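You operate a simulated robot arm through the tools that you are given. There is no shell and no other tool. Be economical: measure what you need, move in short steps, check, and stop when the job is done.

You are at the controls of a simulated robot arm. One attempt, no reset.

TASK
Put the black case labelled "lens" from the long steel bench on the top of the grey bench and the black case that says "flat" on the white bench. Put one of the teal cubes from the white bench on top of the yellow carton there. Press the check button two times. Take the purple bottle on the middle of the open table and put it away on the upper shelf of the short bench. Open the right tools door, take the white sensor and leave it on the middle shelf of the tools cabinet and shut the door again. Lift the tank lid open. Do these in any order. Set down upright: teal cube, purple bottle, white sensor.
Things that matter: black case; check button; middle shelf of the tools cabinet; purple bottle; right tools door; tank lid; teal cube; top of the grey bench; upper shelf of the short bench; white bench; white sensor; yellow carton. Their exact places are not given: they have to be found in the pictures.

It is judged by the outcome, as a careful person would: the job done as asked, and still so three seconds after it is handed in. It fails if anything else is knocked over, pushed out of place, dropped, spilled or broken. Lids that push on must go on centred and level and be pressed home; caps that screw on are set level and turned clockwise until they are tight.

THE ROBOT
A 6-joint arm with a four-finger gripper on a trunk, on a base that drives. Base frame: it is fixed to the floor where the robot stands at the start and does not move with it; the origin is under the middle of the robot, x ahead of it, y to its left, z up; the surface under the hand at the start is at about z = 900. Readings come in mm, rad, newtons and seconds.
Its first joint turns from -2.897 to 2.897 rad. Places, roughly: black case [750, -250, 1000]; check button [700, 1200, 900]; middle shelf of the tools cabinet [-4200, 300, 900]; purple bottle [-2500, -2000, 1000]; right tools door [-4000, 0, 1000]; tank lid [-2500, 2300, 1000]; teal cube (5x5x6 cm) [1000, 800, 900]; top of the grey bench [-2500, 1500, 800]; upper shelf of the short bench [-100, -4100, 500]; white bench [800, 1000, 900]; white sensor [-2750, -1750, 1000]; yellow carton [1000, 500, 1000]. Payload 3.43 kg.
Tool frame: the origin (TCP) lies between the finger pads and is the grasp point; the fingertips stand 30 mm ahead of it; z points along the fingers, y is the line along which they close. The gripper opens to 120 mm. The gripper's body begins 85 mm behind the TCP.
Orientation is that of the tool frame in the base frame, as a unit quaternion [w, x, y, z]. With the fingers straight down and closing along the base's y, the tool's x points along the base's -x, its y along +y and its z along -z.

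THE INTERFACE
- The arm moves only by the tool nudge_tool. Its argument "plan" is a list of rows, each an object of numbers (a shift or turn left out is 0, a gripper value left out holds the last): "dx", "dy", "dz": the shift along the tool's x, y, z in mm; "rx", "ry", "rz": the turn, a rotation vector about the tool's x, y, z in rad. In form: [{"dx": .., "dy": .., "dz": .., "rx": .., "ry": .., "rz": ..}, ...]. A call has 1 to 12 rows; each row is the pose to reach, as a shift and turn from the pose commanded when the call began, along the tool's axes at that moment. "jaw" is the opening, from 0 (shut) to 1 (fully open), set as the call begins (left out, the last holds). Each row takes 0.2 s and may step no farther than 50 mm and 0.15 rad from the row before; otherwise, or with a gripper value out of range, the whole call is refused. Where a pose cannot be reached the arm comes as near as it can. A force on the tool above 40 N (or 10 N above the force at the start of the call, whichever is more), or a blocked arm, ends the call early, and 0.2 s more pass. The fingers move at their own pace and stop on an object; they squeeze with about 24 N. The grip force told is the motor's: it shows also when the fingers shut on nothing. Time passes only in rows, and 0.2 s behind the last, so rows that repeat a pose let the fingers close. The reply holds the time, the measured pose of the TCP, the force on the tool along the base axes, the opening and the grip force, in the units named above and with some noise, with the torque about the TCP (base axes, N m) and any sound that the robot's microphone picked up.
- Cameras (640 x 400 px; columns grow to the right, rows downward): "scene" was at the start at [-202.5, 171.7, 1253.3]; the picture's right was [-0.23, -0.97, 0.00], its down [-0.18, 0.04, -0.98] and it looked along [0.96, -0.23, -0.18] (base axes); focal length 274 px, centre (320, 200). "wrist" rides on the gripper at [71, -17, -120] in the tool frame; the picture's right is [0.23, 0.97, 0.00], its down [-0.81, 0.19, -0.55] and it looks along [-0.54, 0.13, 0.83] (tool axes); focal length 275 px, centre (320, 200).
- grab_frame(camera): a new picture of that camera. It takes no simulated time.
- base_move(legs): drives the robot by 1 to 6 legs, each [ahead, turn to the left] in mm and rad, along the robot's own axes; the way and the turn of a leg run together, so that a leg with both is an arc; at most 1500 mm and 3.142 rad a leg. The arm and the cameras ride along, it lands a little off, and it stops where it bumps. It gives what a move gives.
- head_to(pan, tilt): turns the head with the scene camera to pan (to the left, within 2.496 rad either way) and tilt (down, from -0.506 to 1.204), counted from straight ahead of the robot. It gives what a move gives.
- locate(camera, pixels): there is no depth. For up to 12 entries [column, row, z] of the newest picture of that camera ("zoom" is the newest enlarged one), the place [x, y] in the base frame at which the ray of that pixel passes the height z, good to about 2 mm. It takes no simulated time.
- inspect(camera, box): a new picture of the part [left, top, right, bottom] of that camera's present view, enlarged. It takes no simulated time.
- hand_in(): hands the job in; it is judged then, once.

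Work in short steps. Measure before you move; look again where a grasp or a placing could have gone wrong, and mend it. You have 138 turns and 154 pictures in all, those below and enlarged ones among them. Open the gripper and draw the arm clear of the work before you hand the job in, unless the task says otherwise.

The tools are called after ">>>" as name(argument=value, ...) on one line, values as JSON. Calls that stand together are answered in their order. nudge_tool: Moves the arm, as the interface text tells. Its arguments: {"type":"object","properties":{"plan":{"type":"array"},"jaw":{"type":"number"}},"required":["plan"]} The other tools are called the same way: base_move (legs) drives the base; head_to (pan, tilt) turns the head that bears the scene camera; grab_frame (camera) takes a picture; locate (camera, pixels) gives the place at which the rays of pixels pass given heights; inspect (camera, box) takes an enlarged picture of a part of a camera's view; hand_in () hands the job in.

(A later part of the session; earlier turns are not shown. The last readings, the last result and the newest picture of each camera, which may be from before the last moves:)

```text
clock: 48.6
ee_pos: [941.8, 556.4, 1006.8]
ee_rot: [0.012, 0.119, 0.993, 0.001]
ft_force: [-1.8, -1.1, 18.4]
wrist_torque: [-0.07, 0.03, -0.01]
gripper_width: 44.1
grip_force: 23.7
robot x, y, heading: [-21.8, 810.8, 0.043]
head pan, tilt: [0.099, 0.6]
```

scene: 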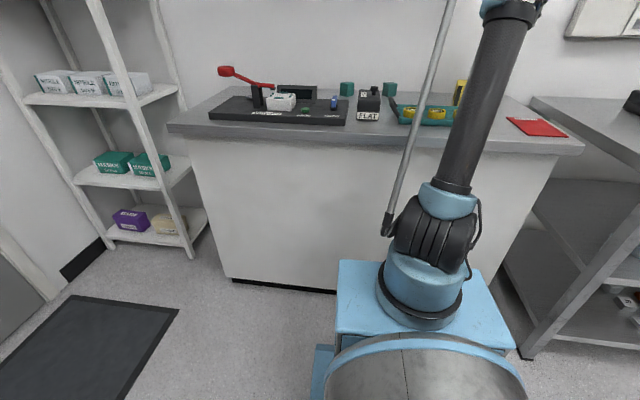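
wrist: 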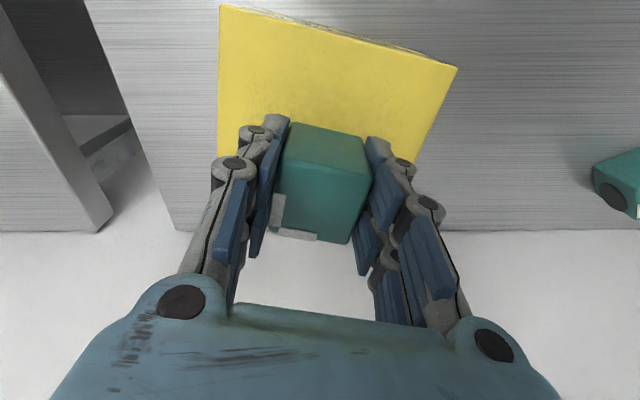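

Contact at 18 N. I release (jaw ~0.65) and rise.

>>> nudge_tool(plan=[{"dz": -2}, {"dz": -2}, {"dz": -30}, {"dz": -75}, {"dz": -120}, {"dz": -160}], jaw=0.65)

>>> grab_frame(camera="wrist")

```text
clock: 50.0
ee_pos: [937.7, 558.5, 1167.8]
ee_rot: [0.012, 0.119, 0.993, 0.001]
ft_force: [-0.3, 0.9, 0.4]
wrist_torque: [-0.02, 0.0, 0.01]
gripper_width: 78.2
grip_force: 0.0
robot x, y, heading: [-21.6, 806.7, 0.042]
head pan, tilt: [0.099, 0.6]
```

```text
116 pictures are left
```

wrist: 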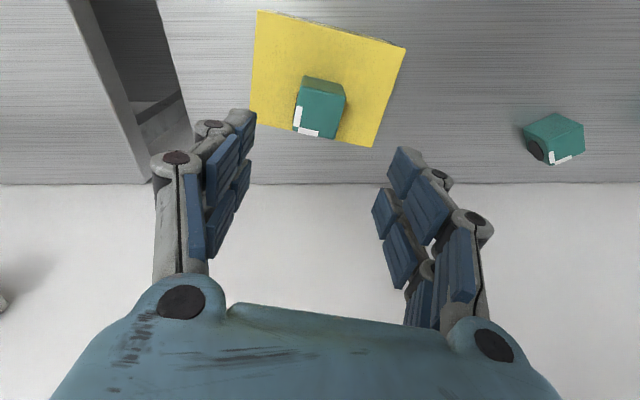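

The cube stands upright on the carton. I retract the arm and drive back to the steel bench for LENS.

>>> nudge_tool(plan=[{"dx": 37, "dy": 26, "dz": -5, "rz": -0.04}, {"dx": 74, "dy": 52, "dz": -10, "rz": -0.08}, {"dx": 111, "dy": 78, "dz": -15, "rz": -0.12}, {"dx": 148, "dy": 104, "dz": -20, "rz": -0.16}, {"dx": 185, "dy": 130, "dz": -25, "rz": -0.2}, {"dx": 222, "dy": 156, "dz": -30, "rz": -0.24}, {"dx": 259, "dy": 182, "dz": -30, "rz": -0.28}, {"dx": 295, "dy": 208, "dz": -30, "rz": -0.28}], jaw=1)

>>> base_move(legs=[[0, -1.6], [850, 0], [0, 1.5708]])

>>> grab_frame(camera="wrist")

>>> grab_frame(camera="scene")

```text
clock: 51.8
ee_pos: [698.7, 829.2, 1187.6]
ee_rot: [0.012, -0.021, 1.0, 0.0]
ft_force: [0.3, -0.6, -0.7]
wrist_torque: [-0.01, 0.05, -0.02]
gripper_width: 119.8
grip_force: 0.1
robot x, y, heading: [-22.7, 810.3, 0.042]
head pan, tilt: [0.099, 0.6]
```

```text
clock: 65.2
ee_pos: [690.0, -56.9, 1187.4]
ee_rot: [0.011, -0.003, 1.0, 0.0]
ft_force: [-0.3, -0.2, 0.4]
wrist_torque: [0.03, 0.02, -0.02]
gripper_width: 120.3
grip_force: 0.0
robot x, y, heading: [-29.5, -67.0, 0.008]
head pan, tilt: [0.099, 0.6]
```

```text
115 pictures are left
```

wrist: 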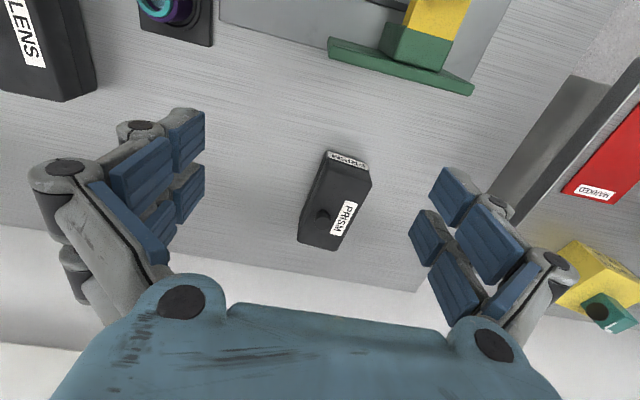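

```text
114 pictures are left
```

scene: 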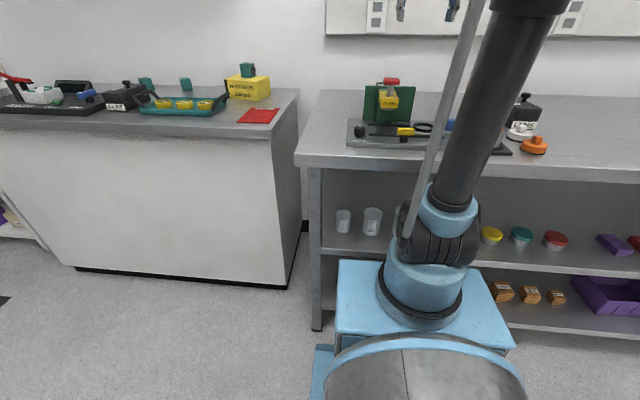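

Now above LENS (≈712,-398), jaw open.

>>> nudge_tool(plan=[{"dx": -3, "dy": -45, "dz": 5}, {"dx": -6, "dy": -90, "dz": 10}, {"dx": -9, "dy": -135, "dz": 15}, {"dx": -12, "dy": -180, "dz": 20}, {"dx": -15, "dy": -225, "dz": 30}, {"dx": -18, "dy": -270, "dz": 40}, {"dx": -21, "dy": -310, "dz": 60}, {"dx": -21, "dy": -340, "dz": 80}])

>>> grab_frame(camera="wrist")

```text
clock: 67.0
ee_pos: [701.5, -395.7, 1116.2]
ee_rot: [0.018, -0.002, 1.0, -0.001]
ft_force: [0.7, 0.4, 0.5]
wrist_torque: [-0.04, -0.02, -0.01]
gripper_width: 120.0
grip_force: 0.1
robot x, y, heading: [-29.5, -66.1, 0.005]
head pan, tilt: [0.099, 0.6]
```

```text
113 pictures are left
```

wrist: 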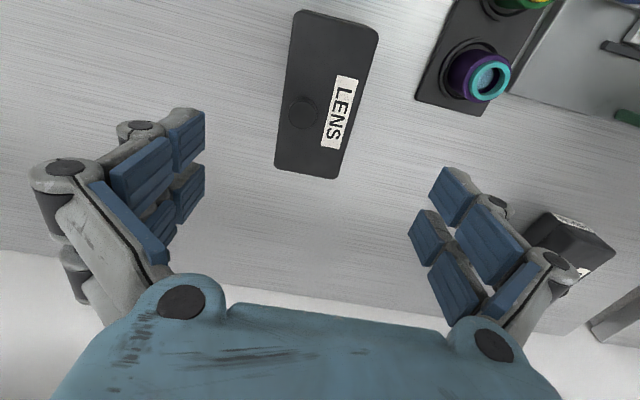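

LENS at (322,95). I locate its corners; the tool is also pitched ~0.036 rad, which I'll correct.

>>> locate(camera="wrist", pixels=[[294, 10, 958], [378, 28, 958], [275, 169, 958], [340, 179, 958]])

```text
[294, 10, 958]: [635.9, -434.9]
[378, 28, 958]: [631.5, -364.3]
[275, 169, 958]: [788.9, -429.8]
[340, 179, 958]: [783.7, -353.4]
```

Centre (710,-396), yaw ≈0.04. I correct orientation and position, then descend and check.

>>> nudge_tool(plan=[{"dx": -5, "dz": 40, "ry": 0.036, "rz": -0.04}, {"dx": -5, "dz": 80, "ry": 0.036, "rz": -0.04}])

```text
clock: 67.6
ee_pos: [709.5, -396.6, 1038.5]
ee_rot: [-0.001, -0.023, 1.0, -0.002]
ft_force: [-0.1, 0.1, -0.1]
wrist_torque: [-0.02, -0.03, -0.01]
gripper_width: 119.5
grip_force: 0.0
robot x, y, heading: [-29.7, -66.1, 0.009]
head pan, tilt: [0.099, 0.6]
```

Pose is right; descend 101 mm, grip and lift.

>>> nudge_tool(plan=[{"dz": 45}, {"dz": 80}, {"dz": 101}])

>>> nudge_tool(plan=[{"dz": 0}, {"dz": 0}, {"dz": 0}], jaw=0)

>>> nudge_tool(plan=[{"dz": -45}, {"dz": -90}, {"dz": -135}, {"dz": -180}, {"dz": -225}, {"dz": -270}])

>>> grab_frame(camera="wrist")

```text
clock: 68.4
ee_pos: [709.0, -398.1, 937.1]
ee_rot: [0.0, -0.023, 1.0, -0.002]
ft_force: [-0.3, 0.4, 0.2]
wrist_torque: [-0.01, 0.0, 0.01]
gripper_width: 120.0
grip_force: 0.1
robot x, y, heading: [-33.9, -64.1, 0.007]
head pan, tilt: [0.099, 0.6]
```

```text
clock: 69.2
ee_pos: [708.6, -396.4, 937.3]
ee_rot: [0.0, -0.022, 1.0, -0.002]
ft_force: [1.4, 4.4, 10.0]
wrist_torque: [0.29, 0.09, -0.4]
gripper_width: 74.2
grip_force: 24.0
robot x, y, heading: [-32.9, -65.9, 0.007]
head pan, tilt: [0.099, 0.6]
```

```text
clock: 70.6
ee_pos: [708.3, -396.7, 1210.4]
ee_rot: [-0.001, -0.023, 1.0, -0.002]
ft_force: [-0.8, -0.5, -5.6]
wrist_torque: [-0.02, -0.02, 0.0]
gripper_width: 73.9
grip_force: 24.1
robot x, y, heading: [-33.4, -64.3, 0.009]
head pan, tilt: [0.099, 0.6]
```

```text
112 pictures are left
```

wrist: 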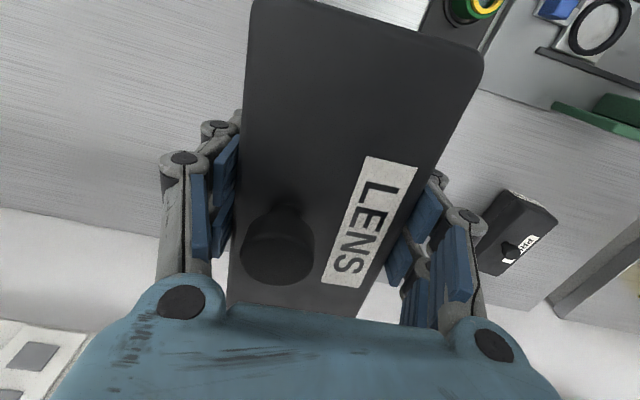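

LENS is held. I bring the arm to centre and turn to face the rest of the room (heading ~2.6), then look.

>>> nudge_tool(plan=[{"dy": 45}, {"dy": 90}, {"dy": 135}, {"dy": 180}, {"dy": 225}, {"dy": 270}, {"dy": 310}, {"dy": 330}])

>>> base_move(legs=[[0, 2.6]])

>>> head_to(pan=0.35, tilt=0.3)

>>> grab_frame(camera="scene")

>>> head_to(pan=-0.5, tilt=0.3)

>>> grab_frame(camera="scene")

```text
clock: 72.4
ee_pos: [694.9, -66.1, 1208.2]
ee_rot: [0.0, -0.023, 1.0, -0.002]
ft_force: [0.1, 0.3, -4.4]
wrist_torque: [0.02, -0.05, 0.02]
gripper_width: 73.8
grip_force: 24.3
robot x, y, heading: [-33.1, -67.6, 0.003]
head pan, tilt: [0.099, 0.6]
```

```text
clock: 79.8
ee_pos: [-654.5, 317.5, 1207.7]
ee_rot: [0.0, 0.968, -0.25, 0.002]
ft_force: [0.2, 0.4, -4.4]
wrist_torque: [0.0, -0.04, -0.03]
gripper_width: 73.9
grip_force: 24.0
robot x, y, heading: [-22.7, -45.3, 2.595]
head pan, tilt: [0.099, 0.6]
```

```text
clock: 80.6
ee_pos: [-639.5, 310.1, 1215.5]
ee_rot: [-0.003, 0.968, -0.251, -0.005]
ft_force: [0.5, 0.1, -4.9]
wrist_torque: [0.0, -0.03, -0.01]
gripper_width: 73.9
grip_force: 23.9
robot x, y, heading: [-19.3, -44.8, 2.6]
head pan, tilt: [0.351, 0.3]
```

```text
111 pictures are left
```

scene: 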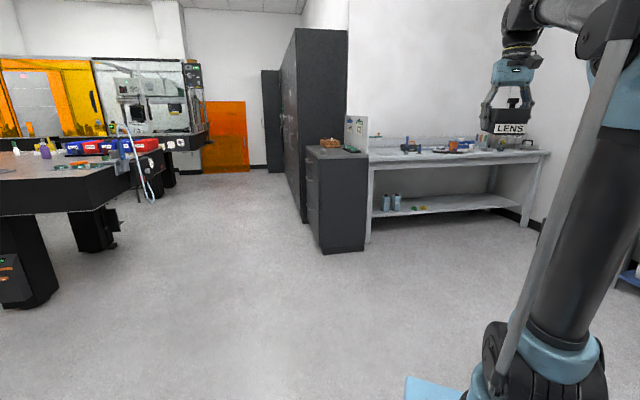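

```text
clock: 81.8
ee_pos: [-639.3, 309.1, 1216.1]
ee_rot: [-0.003, 0.968, -0.251, -0.005]
ft_force: [-0.5, -0.2, -5.3]
wrist_torque: [-0.02, -0.01, 0.04]
gripper_width: 74.1
grip_force: 24.2
robot x, y, heading: [-25.0, -48.1, 2.595]
head pan, tilt: [-0.499, 0.3]
```

```text
110 pictures are left
```

scene: 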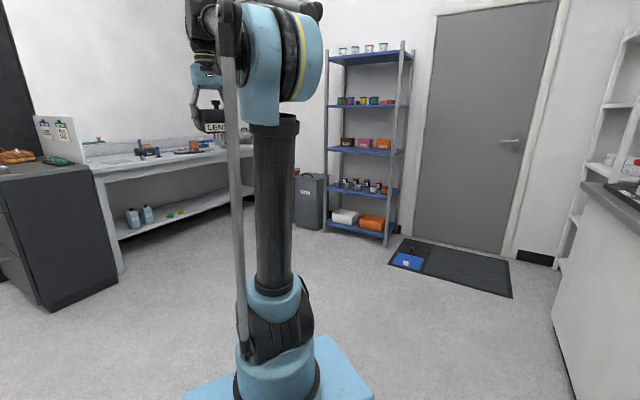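

A dark-grey low cabinet (50,170) and a white sink bench stand there. I locate both to tell which is at (-2500,1500,800).

>>> locate(camera="scene", pixels=[[90, 165, 800], [10, 178, 800], [40, 158, 800], [250, 148, 800], [95, 178, 800], [150, 152, 800], [118, 272, 0], [52, 308, 0]])

>>> inspect(camera="scene", box=[0, 90, 260, 250])

>>> head_to(pan=0.2, tilt=0.25)

>>> inspect(camera="scene", box=[260, 80, 520, 240])

```text
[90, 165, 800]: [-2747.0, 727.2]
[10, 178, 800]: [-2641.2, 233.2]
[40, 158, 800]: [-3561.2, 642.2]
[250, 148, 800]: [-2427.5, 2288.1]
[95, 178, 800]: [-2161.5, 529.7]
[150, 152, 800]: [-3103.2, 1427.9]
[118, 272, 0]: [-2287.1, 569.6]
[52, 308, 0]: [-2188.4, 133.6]
```

```text
2.46 times, centred on (130, 170) of scene
```

zoom: 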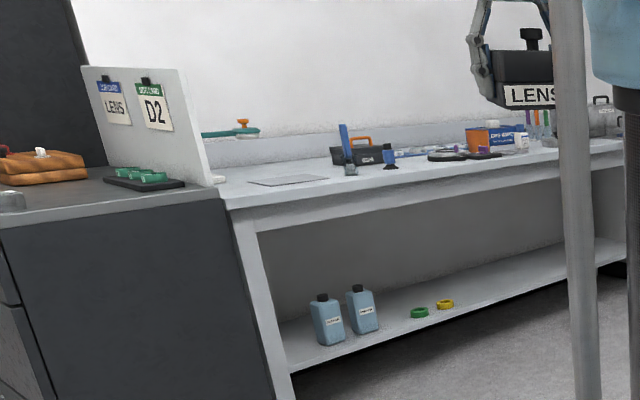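

```text
clock: 82.8
ee_pos: [-641.0, 310.4, 1216.3]
ee_rot: [-0.003, 0.968, -0.25, -0.005]
ft_force: [0.2, 0.1, -5.9]
wrist_torque: [-0.02, -0.01, 0.01]
gripper_width: 74.0
grip_force: 23.7
robot x, y, heading: [-22.1, -45.3, 2.598]
head pan, tilt: [0.201, 0.25]
```

```text
2.46 times, centred on (390, 160) of scene
```

zoom: 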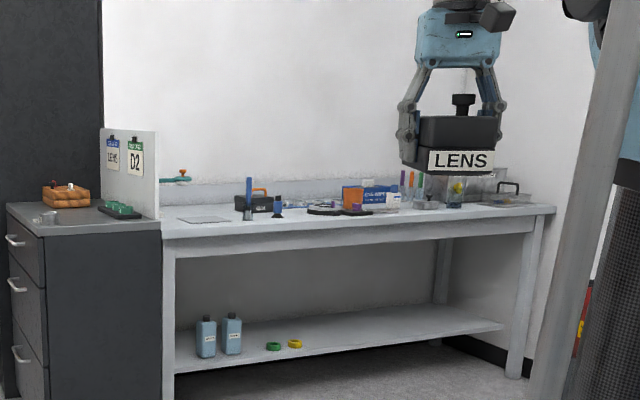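

The light-grey bench spans x≈-2250…, y≈570–2300, with the glass tank at its far right end, so it is the grey bench. I drive to about (-1700,1500) facing it.

>>> base_move(legs=[[0, -0.2], [1500, 0], [780, 0], [0, 0.744]])

>>> head_to(pan=0.0, tilt=0.45)

>>> grab_frame(camera="scene")

>>> grab_frame(camera="wrist")

```text
clock: 97.2
ee_pos: [-2422.1, 1503.7, 1215.4]
ee_rot: [-0.002, 1.0, 0.007, -0.005]
ft_force: [0.1, 0.1, -6.0]
wrist_torque: [0.0, 0.0, 0.01]
gripper_width: 74.2
grip_force: 23.7
robot x, y, heading: [-1710.1, 1508.4, 3.121]
head pan, tilt: [0.201, 0.25]
```

```text
clock: 98.0
ee_pos: [-2408.6, 1502.6, 1223.8]
ee_rot: [-0.002, 1.0, 0.008, -0.011]
ft_force: [0.8, -0.8, -5.2]
wrist_torque: [-0.01, 0.01, -0.01]
gripper_width: 73.7
grip_force: 23.9
robot x, y, heading: [-1712.4, 1509.7, 3.119]
head pan, tilt: [0.0, 0.45]
```

```text
107 pictures are left
```

scene: 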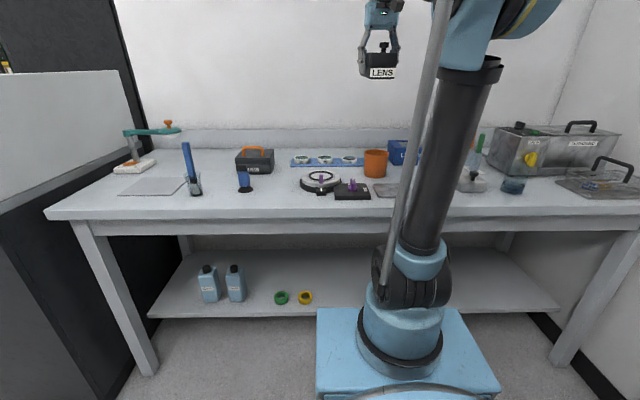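

```text
106 pictures are left
```

wrist: 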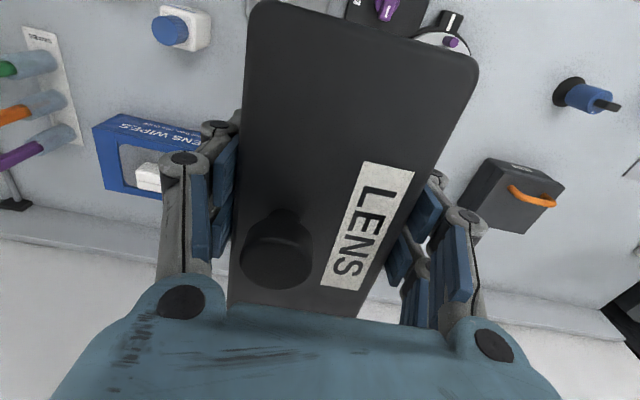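

I determine the bench height: compare the front leg's foot with its top at several heights, and locate objects.

>>> locate(camera="scene", pixels=[[157, 370, 0], [95, 237, 750], [95, 237, 800], [95, 237, 850], [552, 358, 0], [618, 232, 750], [618, 232, 800], [618, 232, 850], [45, 212, 850], [640, 205, 850]])

>>> inspect(camera="scene", box=[80, 110, 420, 240])

>>> inspect(camera="scene", box=[440, 100, 640, 220])

```text
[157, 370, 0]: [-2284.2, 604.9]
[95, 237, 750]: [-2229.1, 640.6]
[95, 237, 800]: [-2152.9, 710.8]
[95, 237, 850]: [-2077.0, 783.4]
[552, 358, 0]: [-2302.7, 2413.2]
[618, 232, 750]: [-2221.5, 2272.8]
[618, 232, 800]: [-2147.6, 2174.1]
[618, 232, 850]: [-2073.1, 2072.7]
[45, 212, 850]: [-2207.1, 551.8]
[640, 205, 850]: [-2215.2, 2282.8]
```

```text
1.88 times, centred on (250, 175) of scene
```

zoom: 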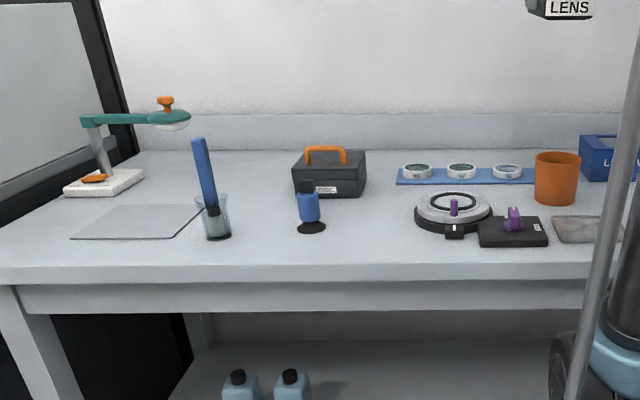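

```text
3.20 times, centred on (540, 160) of scene
```

zoom: 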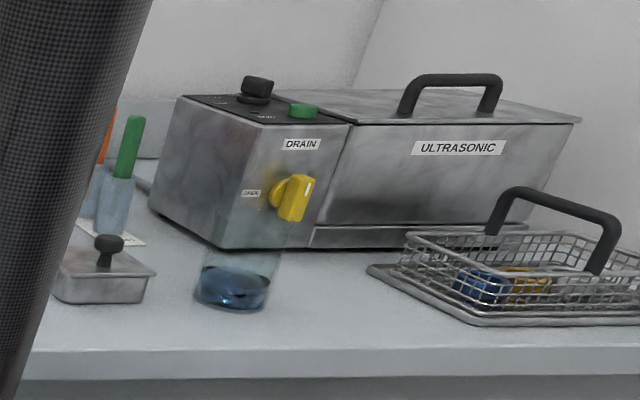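

Bench top is ≈ z 800. I measure the free zone between the small blue bottle and the ring tool, and others.

>>> locate(camera="zoom", pixels=[[150, 290, 800], [55, 300, 800]])

>>> locate(camera="scene", pixels=[[253, 193, 800], [300, 186, 800], [272, 173, 800], [240, 173, 800], [285, 215, 800], [203, 195, 800], [302, 166, 800], [237, 193, 800], [333, 199, 800], [370, 199, 800], [120, 195, 800], [186, 196, 800]])

```text
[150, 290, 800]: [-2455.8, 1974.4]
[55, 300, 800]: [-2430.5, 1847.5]
```

```text
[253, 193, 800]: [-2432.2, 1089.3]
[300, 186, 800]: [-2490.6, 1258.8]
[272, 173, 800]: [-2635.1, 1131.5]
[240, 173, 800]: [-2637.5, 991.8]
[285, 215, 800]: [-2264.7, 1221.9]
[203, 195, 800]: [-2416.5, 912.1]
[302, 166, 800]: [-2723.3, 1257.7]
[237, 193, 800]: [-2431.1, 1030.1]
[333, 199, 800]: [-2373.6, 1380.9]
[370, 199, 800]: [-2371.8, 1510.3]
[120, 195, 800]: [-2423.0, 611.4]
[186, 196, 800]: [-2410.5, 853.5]
```

Free spot chosen: (-2350,1180), between bottle and ring, near the front. I move there high first, correcting pitch, then look.

>>> nudge_tool(plan=[{"dx": 7, "dy": 41, "ry": 0.022}, {"dx": 14, "dy": 82, "ry": 0.022}, {"dx": 21, "dy": 123, "ry": 0.022}, {"dx": 28, "dy": 164, "ry": 0.022}, {"dx": 35, "dy": 205, "ry": 0.022}, {"dx": 42, "dy": 246, "ry": 0.022}, {"dx": 49, "dy": 287, "ry": 0.022}, {"dx": 55, "dy": 323, "dz": 20, "ry": 0.022}, {"dx": 56, "dy": 323, "dz": 65, "ry": 0.022}, {"dx": 58, "dy": 323, "dz": 110, "ry": 0.022}, {"dx": 60, "dy": 323, "dz": 155, "ry": 0.022}, {"dx": 60, "dy": 323, "dz": 200, "ry": 0.022}])

>>> grab_frame(camera="wrist")

>>> inspect(camera="scene", box=[170, 90, 420, 240])

```text
clock: 100.6
ee_pos: [-2347.5, 1180.0, 1022.2]
ee_rot: [-0.001, 1.0, 0.007, -0.001]
ft_force: [0.3, 0.2, -4.8]
wrist_torque: [-0.01, 0.0, 0.03]
gripper_width: 74.0
grip_force: 24.3
robot x, y, heading: [-1708.2, 1509.8, 3.122]
head pan, tilt: [0.0, 0.45]
```

```text
103 pictures are left
```

wrist: 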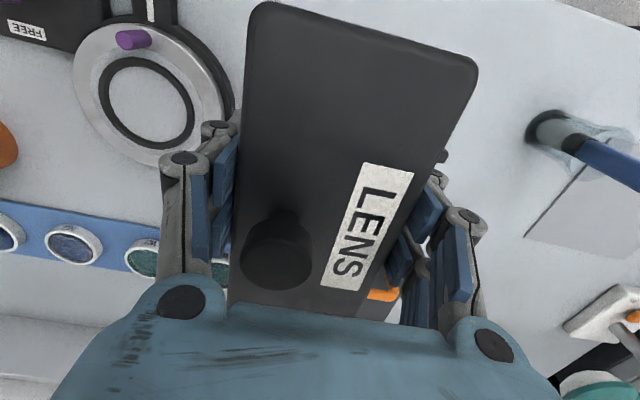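

```text
2.56 times, centred on (295, 165) of scene
```

zoom: 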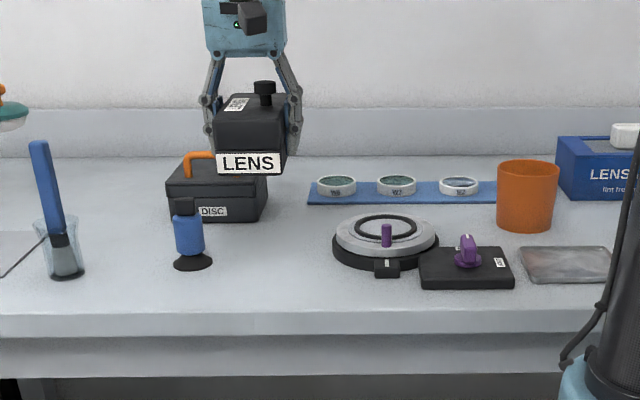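

The spot is clear. I descend toward contact at TCP z≈837.

>>> nudge_tool(plan=[{"dz": 45}, {"dz": 90}, {"dz": 130}, {"dz": 160}])

>>> inspect(camera="scene", box=[170, 120, 370, 240])

```text
clock: 101.6
ee_pos: [-2337.3, 1178.9, 883.1]
ee_rot: [-0.001, 1.0, 0.008, -0.007]
ft_force: [-2.6, -0.9, -5.7]
wrist_torque: [0.1, -0.18, 0.0]
gripper_width: 74.0
grip_force: 24.0
robot x, y, heading: [-1707.7, 1514.8, 3.119]
head pan, tilt: [0.0, 0.45]
stopped in row 4: the force on the tool passed its limit at 64 N (the readings are from after the stop); the commanded pose is now the measured one
```

```text
3.20 times, centred on (270, 180) of scene
```

zoom: 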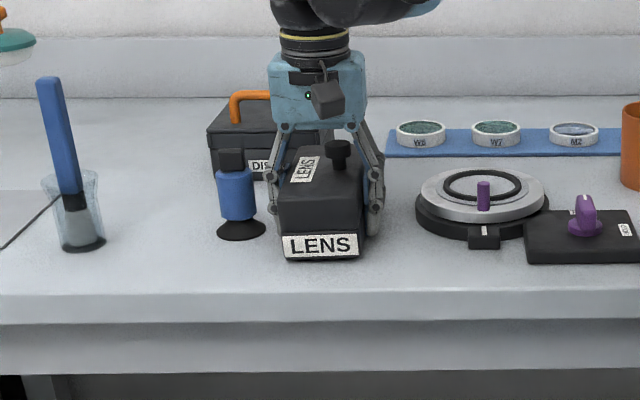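

Contact came at TCP ≈878, so the bench top is at z≈840. I recompute the neighbours' places at that height.

>>> locate(camera="zoom", pixels=[[265, 230, 840], [240, 240, 840], [415, 212, 840], [468, 245, 840], [500, 250, 840], [322, 315, 840], [252, 175, 900]])

>>> grab_frame(camera="wrist")

```text
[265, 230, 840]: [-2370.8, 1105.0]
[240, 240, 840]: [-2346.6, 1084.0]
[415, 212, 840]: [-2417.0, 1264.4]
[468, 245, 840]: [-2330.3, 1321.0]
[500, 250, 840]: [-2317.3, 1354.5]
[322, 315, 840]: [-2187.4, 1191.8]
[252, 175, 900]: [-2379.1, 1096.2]
```

```text
100 pictures are left
```

wrist: 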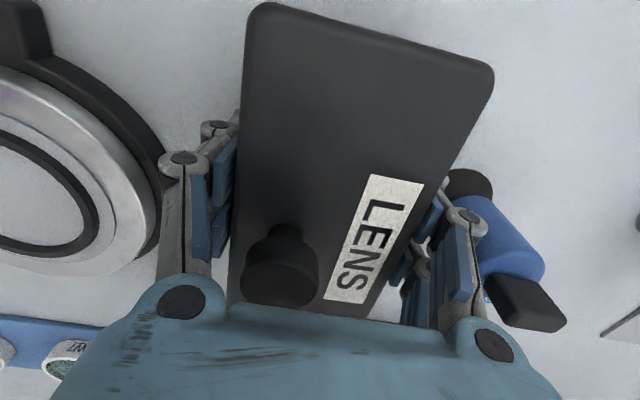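

I shift 11 mm in +y for clearance, level the tool, and lower in small steps.

>>> nudge_tool(plan=[{"dy": -6, "ry": 0.014}, {"dy": -11, "ry": 0.014}, {"dy": -11, "dz": 2, "ry": 0.014}, {"dy": -11, "dz": 4, "ry": 0.014}, {"dy": -11, "dz": 5, "ry": 0.014}])

```text
clock: 102.8
ee_pos: [-2337.7, 1190.8, 878.0]
ee_rot: [0.0, 1.0, 0.008, 0.0]
ft_force: [-3.3, 0.2, 15.8]
wrist_torque: [0.09, -0.24, 0.0]
gripper_width: 74.1
grip_force: 24.3
robot x, y, heading: [-1711.1, 1508.4, 3.124]
head pan, tilt: [0.0, 0.45]
```

In contact at 16 N. I release to 96 mm and rise straight up.

>>> nudge_tool(plan=[{"dz": 0}, {"dz": -1}, {"dz": -30}, {"dz": -75}, {"dz": -120}, {"dz": -165}, {"dz": -210}, {"dz": -255}], jaw=0.8)

>>> grab_frame(camera="wrist")

>>> head_to(pan=-0.35, tilt=0.45)

>>> grab_frame(camera="scene")

```text
clock: 104.6
ee_pos: [-2335.6, 1187.9, 1133.4]
ee_rot: [0.0, 1.0, 0.007, 0.0]
ft_force: [0.4, -0.2, -0.1]
wrist_torque: [0.06, -0.02, -0.02]
gripper_width: 96.0
grip_force: 0.2
robot x, y, heading: [-1711.6, 1505.8, 3.124]
head pan, tilt: [0.0, 0.45]
```

```text
99 pictures are left
```

wrist: 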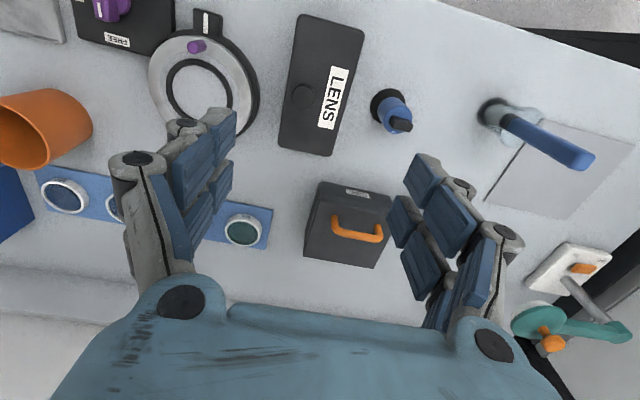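

```text
clock: 105.4
ee_pos: [-2337.2, 1187.8, 1131.3]
ee_rot: [0.0, 1.0, 0.008, 0.0]
ft_force: [0.0, 0.8, -0.2]
wrist_torque: [-0.04, -0.01, 0.02]
gripper_width: 96.0
grip_force: 0.1
robot x, y, heading: [-1706.3, 1508.4, 3.122]
head pan, tilt: [-0.351, 0.45]
```

```text
98 pictures are left
```

scene: 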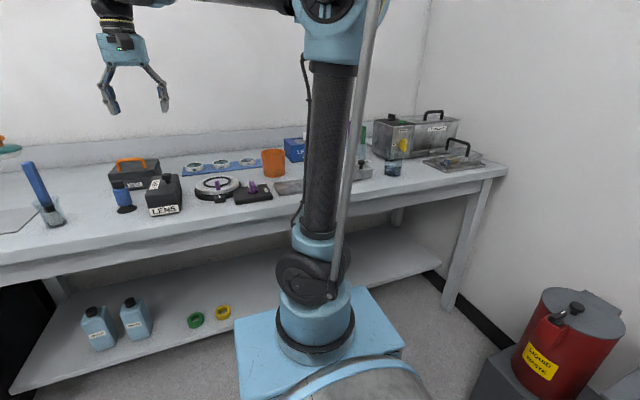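

LENS stands well. Now the ultrasonic tank; I zoom on it and locate its corners and the red bin.

>>> inspect(camera="scene", box=[340, 90, 500, 190])

>>> locate(camera="scene", pixels=[[485, 355, 0], [475, 395, 0], [373, 160, 840], [388, 158, 840], [456, 150, 840], [410, 123, 960], [459, 120, 960], [434, 112, 1000], [508, 170, 840], [422, 112, 1000]])

```text
4.00 times, centred on (420, 140) of scene
```

zoom: 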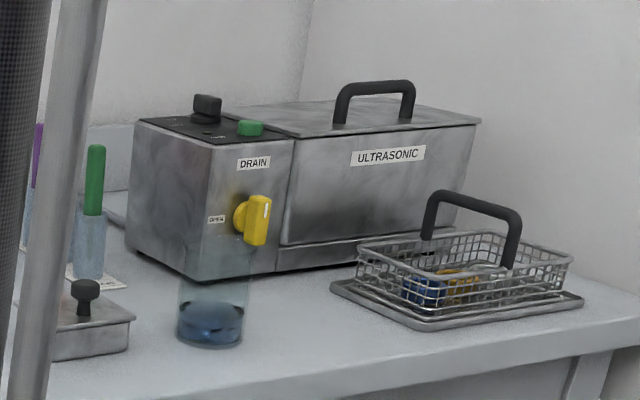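

```text
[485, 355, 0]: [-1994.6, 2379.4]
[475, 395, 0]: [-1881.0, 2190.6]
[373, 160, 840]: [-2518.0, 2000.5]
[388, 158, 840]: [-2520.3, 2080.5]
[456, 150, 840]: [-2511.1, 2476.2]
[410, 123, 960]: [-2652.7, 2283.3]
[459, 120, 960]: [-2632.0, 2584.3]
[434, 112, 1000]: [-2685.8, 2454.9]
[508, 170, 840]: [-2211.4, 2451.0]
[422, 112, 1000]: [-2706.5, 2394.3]
```

The lid has a bar handle running along y, near (-2640,2400). I centre the arm and drive a back-and-shift manoeuvre to y≈1850, staying clear of the red bin.

>>> nudge_tool(plan=[{"dx": -10, "dy": -45, "dz": -10}, {"dx": -20, "dy": -90, "dz": -20}, {"dx": -30, "dy": -135, "dz": -30}, {"dx": -40, "dy": -180, "dz": -40}, {"dx": -50, "dy": -225, "dz": -50}, {"dx": -60, "dy": -270, "dz": -60}, {"dx": -68, "dy": -310, "dz": -70}])

>>> base_move(legs=[[0, 0.6], [-620, 0], [0, -0.57], [500, 0]])

>>> head_to(pan=-0.35, tilt=0.45)

>>> grab_frame(camera="scene")

>>> grab_frame(camera="wrist")

```text
clock: 107.0
ee_pos: [-2408.7, 1501.2, 1205.4]
ee_rot: [0.0, 1.0, 0.008, 0.0]
ft_force: [0.1, -0.5, -0.9]
wrist_torque: [0.0, 0.01, 0.03]
gripper_width: 95.9
grip_force: 0.0
robot x, y, heading: [-1714.1, 1509.5, 3.116]
head pan, tilt: [-0.351, 0.45]
```

```text
clock: 111.2
ee_pos: [-2033.9, 1246.3, 1217.0]
ee_rot: [0.002, 0.949, 0.315, -0.008]
ft_force: [0.9, 2.2, -0.1]
wrist_torque: [-0.09, 0.17, 0.02]
gripper_width: 96.1
grip_force: 0.0
robot x, y, heading: [-1476.6, 1634.9, -2.526]
head pan, tilt: [-0.351, 0.45]
stopped in leg 2: the robot was blocked; the commanded pose is now the measured one
```

```text
clock: 111.8
ee_pos: [-2035.2, 1246.4, 1217.1]
ee_rot: [0.003, 0.949, 0.316, -0.008]
ft_force: [0.3, -0.1, 0.7]
wrist_torque: [0.03, 0.0, -0.02]
gripper_width: 96.2
grip_force: 0.2
robot x, y, heading: [-1480.9, 1634.2, -2.529]
head pan, tilt: [-0.351, 0.45]
```

```text
96 pictures are left
```

scene: 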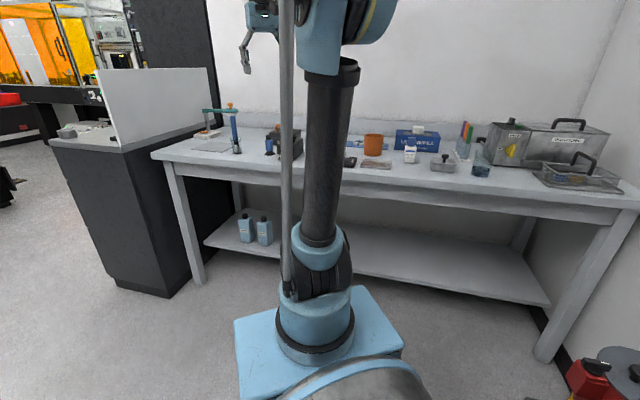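

```text
95 pictures are left
```

wrist: 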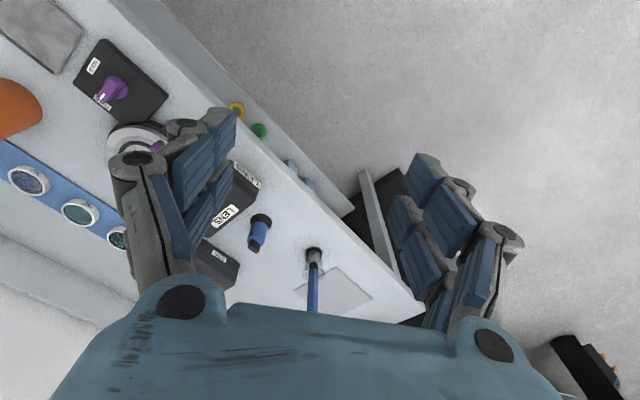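

Blocked while backing. I look behind to see what was touched.

>>> head_to(pan=-2.4, tilt=0.7)

>>> grab_frame(camera="scene")

>>> head_to(pan=-1.3, tilt=0.6)

>>> grab_frame(camera="scene")

```text
clock: 113.8
ee_pos: [-2033.5, 1246.0, 1216.4]
ee_rot: [0.003, 0.949, 0.316, -0.009]
ft_force: [-0.2, 0.4, 0.6]
wrist_torque: [0.01, -0.03, 0.0]
gripper_width: 96.2
grip_force: 0.0
robot x, y, heading: [-1483.6, 1641.0, -2.53]
head pan, tilt: [-2.4, 0.7]
```

```text
94 pictures are left
```

scene: 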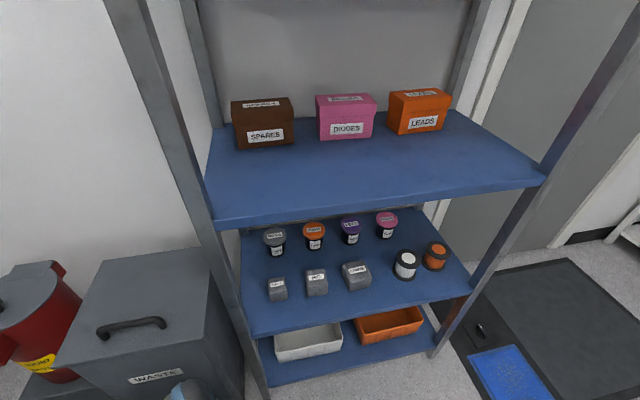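

```text
clock: 115.1
ee_pos: [-2034.8, 1245.5, 1217.9]
ee_rot: [0.003, 0.949, 0.316, -0.008]
ft_force: [0.0, -0.8, 0.0]
wrist_torque: [-0.01, 0.02, 0.02]
gripper_width: 95.9
grip_force: 0.0
robot x, y, heading: [-1482.3, 1634.3, -2.528]
head pan, tilt: [-1.3, 0.6]
```

```text
93 pictures are left
```

scene: 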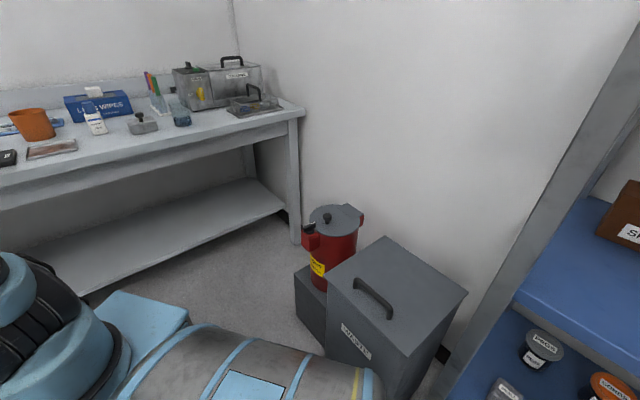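

The robot's rear end touched the grey WASTE bin. I pull ahead, then turn to face the tank diagonally (heading 2.38) instead, and go ahead a little.

>>> base_move(legs=[[250, 0], [0, -1.375], [180, 0]])

>>> head_to(pan=0.15, tilt=0.45)

>>> grab_frame(camera="scene")

>>> grab_frame(camera="wrist")

```text
clock: 121.9
ee_pos: [-2300.3, 2090.3, 1216.9]
ee_rot: [-0.003, 0.931, -0.365, -0.008]
ft_force: [0.6, 0.2, 0.3]
wrist_torque: [-0.03, 0.05, -0.02]
gripper_width: 95.9
grip_force: 0.0
robot x, y, heading: [-1819.6, 1618.8, 2.366]
head pan, tilt: [-1.3, 0.6]
```

```text
clock: 123.5
ee_pos: [-2291.1, 2081.0, 1226.0]
ee_rot: [-0.006, 0.931, -0.366, -0.015]
ft_force: [-0.4, -0.7, -0.6]
wrist_torque: [0.01, -0.01, 0.01]
gripper_width: 95.7
grip_force: 0.0
robot x, y, heading: [-1817.0, 1615.6, 2.371]
head pan, tilt: [0.15, 0.45]
```

```text
92 pictures are left
```

scene: 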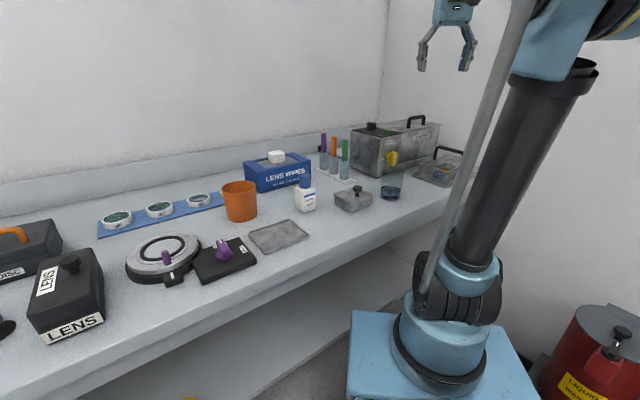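

```text
91 pictures are left
```

wrist: 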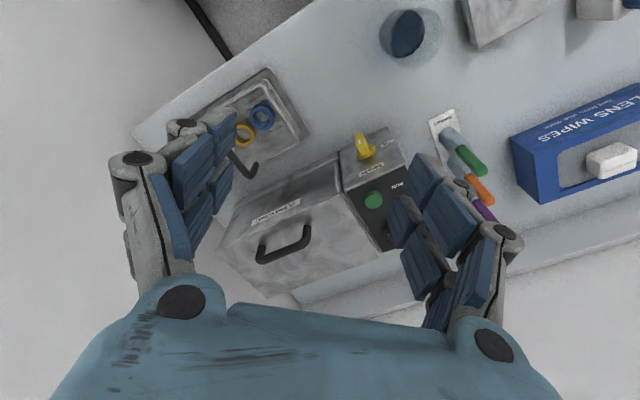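

The wrist view shows the tank and its lid handle at (285,245). I zoom.

>>> inspect(camera="wrist", box=[190, 120, 430, 310])

>>> inspect(camera="scene", box=[310, 90, 480, 210])

```text
2.11 times, centred on (310, 215) of wrist
```

zoom: 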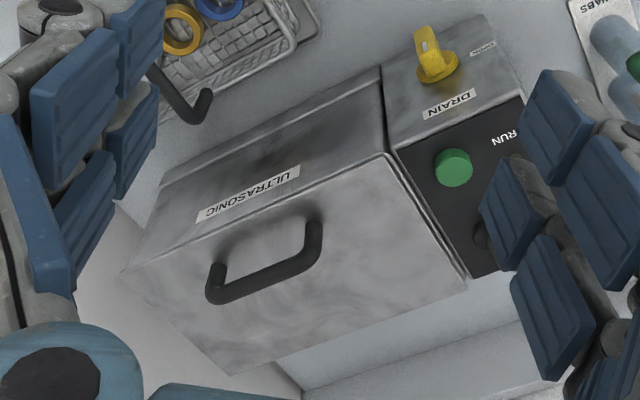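

```text
3.33 times, centred on (395, 150) of scene
```

zoom: 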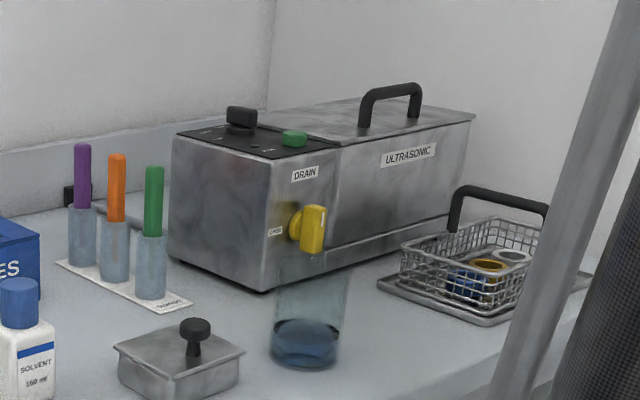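

I triangulate the handle's bar ends between both cameras at several heights.

>>> locate(camera="wrist", pixels=[[259, 262, 1000], [259, 262, 1040], [309, 238, 1000], [309, 238, 1040], [309, 238, 1080], [341, 178, 1000], [220, 233, 1000], [379, 240, 1000], [270, 283, 1000], [340, 150, 840], [354, 182, 1000]])

>>> locate(camera="scene", pixels=[[410, 118, 1000], [410, 118, 1040], [423, 117, 1000], [423, 117, 1040], [423, 117, 1080]])

```text
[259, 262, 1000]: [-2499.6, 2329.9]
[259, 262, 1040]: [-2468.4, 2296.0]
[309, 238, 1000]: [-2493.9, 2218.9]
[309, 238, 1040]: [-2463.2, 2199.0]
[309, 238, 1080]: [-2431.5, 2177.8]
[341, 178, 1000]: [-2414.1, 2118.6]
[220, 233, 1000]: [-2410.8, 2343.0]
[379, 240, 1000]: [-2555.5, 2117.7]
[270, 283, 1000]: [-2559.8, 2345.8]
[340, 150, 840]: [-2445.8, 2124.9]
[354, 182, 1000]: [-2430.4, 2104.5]
```

```text
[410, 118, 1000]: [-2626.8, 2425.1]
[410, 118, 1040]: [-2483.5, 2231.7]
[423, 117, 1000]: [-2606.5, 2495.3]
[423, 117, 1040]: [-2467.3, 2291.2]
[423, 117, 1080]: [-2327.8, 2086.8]
```

The handle bar lies at x≈-2459, y≈2195–2290, z≈1047, near the lid's front edge (x≈-2413); the hinge is at the rear. I'll grip the handle across its ends (closing along y). First move above it, level, and then yaw.

>>> nudge_tool(plan=[{"dx": -45, "ry": 0.032}, {"dx": -90, "ry": 0.032}, {"dx": -135, "ry": 0.032}, {"dx": -180, "ry": 0.032}, {"dx": -215, "dy": -2, "ry": 0.032}], jaw=1)

>>> nudge_tool(plan=[{"rz": -0.14}, {"rz": -0.28}, {"rz": -0.42}, {"rz": -0.56}, {"rz": -0.66}, {"rz": -0.749}])

>>> grab_frame(camera="wrist")

>>> inspect(camera="scene", box=[310, 40, 480, 180])

```text
clock: 124.7
ee_pos: [-2445.5, 2229.1, 1232.4]
ee_rot: [0.0, 0.931, -0.366, 0.001]
ft_force: [0.5, -0.3, 0.8]
wrist_torque: [0.07, 0.09, -0.02]
gripper_width: 120.2
grip_force: 0.0
robot x, y, heading: [-1818.8, 1617.1, 2.37]
head pan, tilt: [0.15, 0.45]
```

```text
clock: 126.1
ee_pos: [-2446.9, 2228.5, 1231.9]
ee_rot: [0.001, 1.0, 0.001, 0.001]
ft_force: [0.4, 0.2, -0.1]
wrist_torque: [0.0, 0.0, 0.01]
gripper_width: 120.0
grip_force: 0.0
robot x, y, heading: [-1820.6, 1619.6, 2.368]
head pan, tilt: [0.15, 0.45]
```

```text
88 pictures are left
```

wrist: 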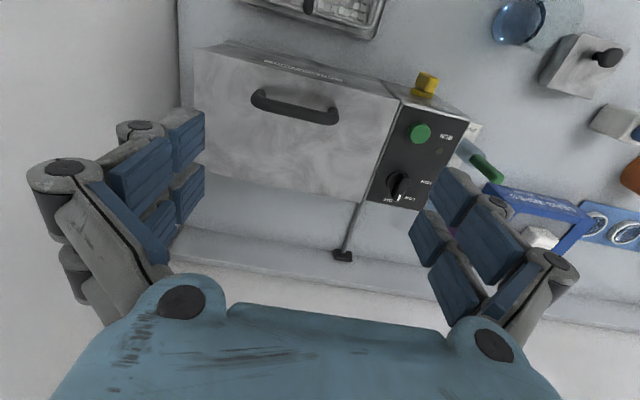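

```text
2.86 times, centred on (395, 110) of scene
```

zoom: 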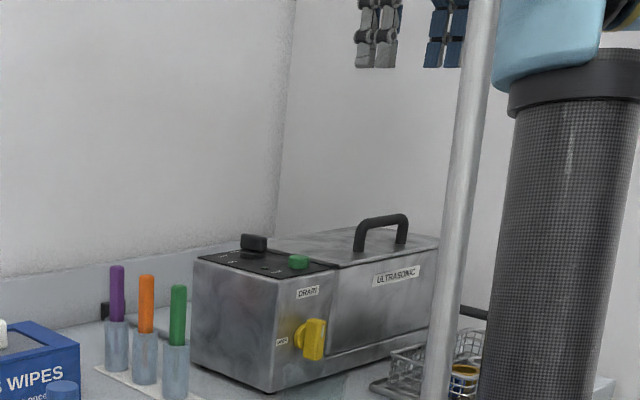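

>>> inspect(camera="wrist", box=[180, 30, 420, 180])

>>> locate(camera="wrist", pixels=[[251, 96, 1045], [339, 115, 1045], [200, 46, 1000], [398, 98, 1000], [193, 165, 1000], [366, 202, 1000], [295, 106, 1045], [185, 60, 840]])

```text
2.67 times, centred on (300, 105) of wrist
```

zoom: 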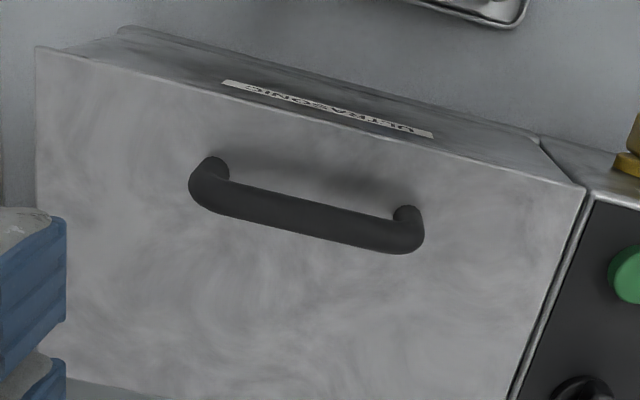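

```text
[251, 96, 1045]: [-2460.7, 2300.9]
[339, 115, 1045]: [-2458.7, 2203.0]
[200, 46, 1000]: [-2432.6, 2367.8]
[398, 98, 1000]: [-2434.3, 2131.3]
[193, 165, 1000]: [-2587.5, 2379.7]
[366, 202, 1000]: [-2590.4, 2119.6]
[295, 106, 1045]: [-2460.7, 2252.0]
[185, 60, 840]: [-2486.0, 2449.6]
```

Handle centre (-2460,2252), 98 mm across. I align over it and descend to TCP z≈1047 with fingers outside the ends.

>>> nudge_tool(plan=[{"dx": -13, "dy": -23, "dz": 40}, {"dx": -13, "dy": -23, "dz": 85}, {"dx": -13, "dy": -23, "dz": 115}])

>>> grab_frame(camera="wrist")

```text
clock: 126.9
ee_pos: [-2460.0, 2250.3, 1116.1]
ee_rot: [0.001, 1.0, -0.001, 0.001]
ft_force: [0.0, 0.4, -0.2]
wrist_torque: [0.01, 0.02, 0.0]
gripper_width: 119.9
grip_force: 0.3
robot x, y, heading: [-1820.9, 1615.7, 2.365]
head pan, tilt: [0.15, 0.45]
```

```text
85 pictures are left
```

wrist: 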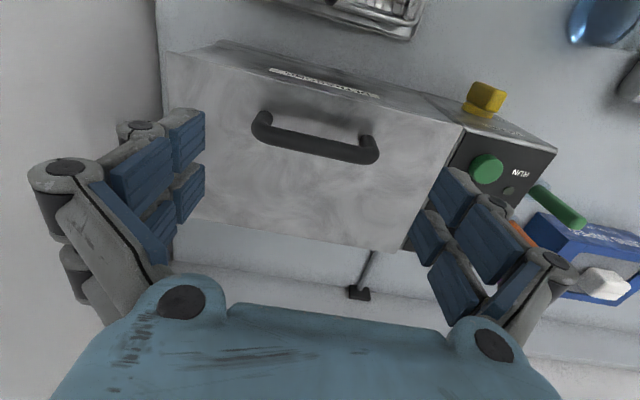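

>>> locate(camera="wrist", pixels=[[251, 128, 1040], [380, 154, 1040], [251, 128, 1050], [380, 154, 1050], [315, 142, 1045]])

```text
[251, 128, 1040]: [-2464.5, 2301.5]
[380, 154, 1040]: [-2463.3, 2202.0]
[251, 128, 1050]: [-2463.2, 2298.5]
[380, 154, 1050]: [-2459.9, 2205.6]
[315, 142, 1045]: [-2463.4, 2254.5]
```

Aligned (2 mm corrections). I descend and close on the handle ends.

>>> nudge_tool(plan=[{"dx": -2, "dy": -2, "dz": 40}, {"dx": -2, "dy": -2, "dz": 60}, {"dx": -2, "dy": -2, "dz": 71}])

>>> nudge_tool(plan=[{"dz": 0}, {"dz": 0}, {"dz": 0}], jaw=0)

>>> grab_frame(camera="wrist")

```text
clock: 127.7
ee_pos: [-2463.3, 2253.7, 1044.2]
ee_rot: [0.001, 1.0, 0.0, 0.0]
ft_force: [0.3, -0.1, -0.3]
wrist_torque: [0.01, 0.02, -0.01]
gripper_width: 120.1
grip_force: 0.1
robot x, y, heading: [-1816.1, 1618.5, 2.369]
head pan, tilt: [0.15, 0.45]
```

```text
clock: 128.5
ee_pos: [-2462.1, 2252.3, 1046.6]
ee_rot: [0.001, 1.0, 0.001, 0.001]
ft_force: [-0.8, -17.3, 13.4]
wrist_torque: [-1.05, 0.51, 0.25]
gripper_width: 101.6
grip_force: 44.7
robot x, y, heading: [-1818.0, 1616.5, 2.367]
head pan, tilt: [0.15, 0.45]
```

```text
84 pictures are left
```

wrist: 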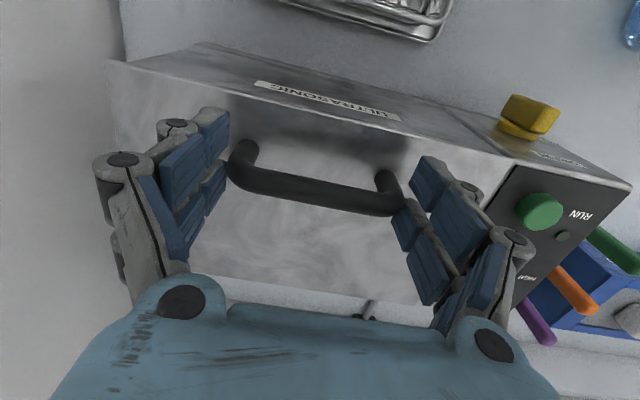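

Gripped at 101.6 mm. I lift along an arc about the presumed rear hinge (-2590, z 1003), first 20°.

>>> nudge_tool(plan=[{"dx": -4, "dz": -11}, {"dx": -9.5, "dz": -21.6}, {"dx": -15.5, "dz": -31.7}, {"dx": -22.5, "dz": -41.2}])

>>> inspect(camera="scene", box=[330, 60, 480, 180])

```text
clock: 129.5
ee_pos: [-2482.8, 2252.1, 1087.1]
ee_rot: [0.001, 1.0, 0.0, 0.002]
ft_force: [23.0, -27.7, 1.8]
wrist_torque: [-0.4, -1.49, -0.97]
gripper_width: 99.2
grip_force: 45.0
robot x, y, heading: [-1816.4, 1614.9, 2.369]
head pan, tilt: [0.15, 0.45]
```

```text
3.33 times, centred on (405, 120) of scene
```

zoom: 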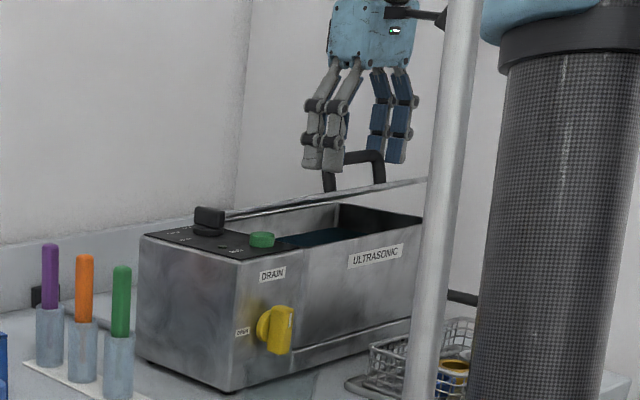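

The lid is rising about its rear hinge. I continue along the arc in smaller steps.

>>> nudge_tool(plan=[{"dx": -6, "dz": -9}, {"dx": -14, "dz": -18}, {"dx": -23, "dz": -26}, {"dx": -33, "dz": -33}])

>>> inspect(camera="scene", box=[330, 60, 480, 180])

```text
clock: 130.1
ee_pos: [-2484.9, 2245.0, 1114.6]
ee_rot: [-0.002, 1.0, 0.0, -0.002]
ft_force: [-1.8, 0.8, -0.9]
wrist_torque: [-0.11, -0.15, -0.01]
gripper_width: 0.2
grip_force: 33.3
robot x, y, heading: [-1818.8, 1615.7, 2.363]
head pan, tilt: [0.15, 0.45]
stopped in row 3: the force on the tool passed its limit at 56 N (the readings are from after the stop); the commanded pose is now the measured one
```

```text
3.33 times, centred on (405, 120) of scene
```

zoom: 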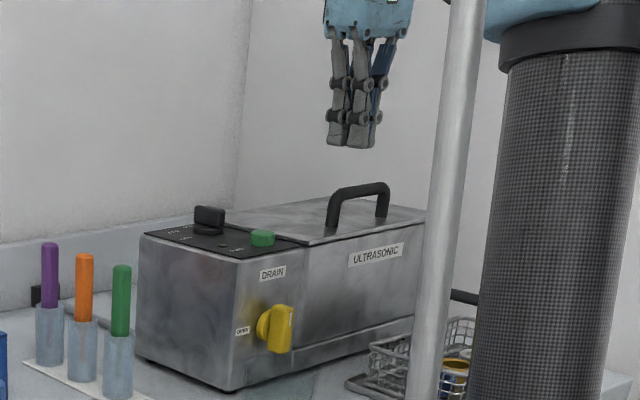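

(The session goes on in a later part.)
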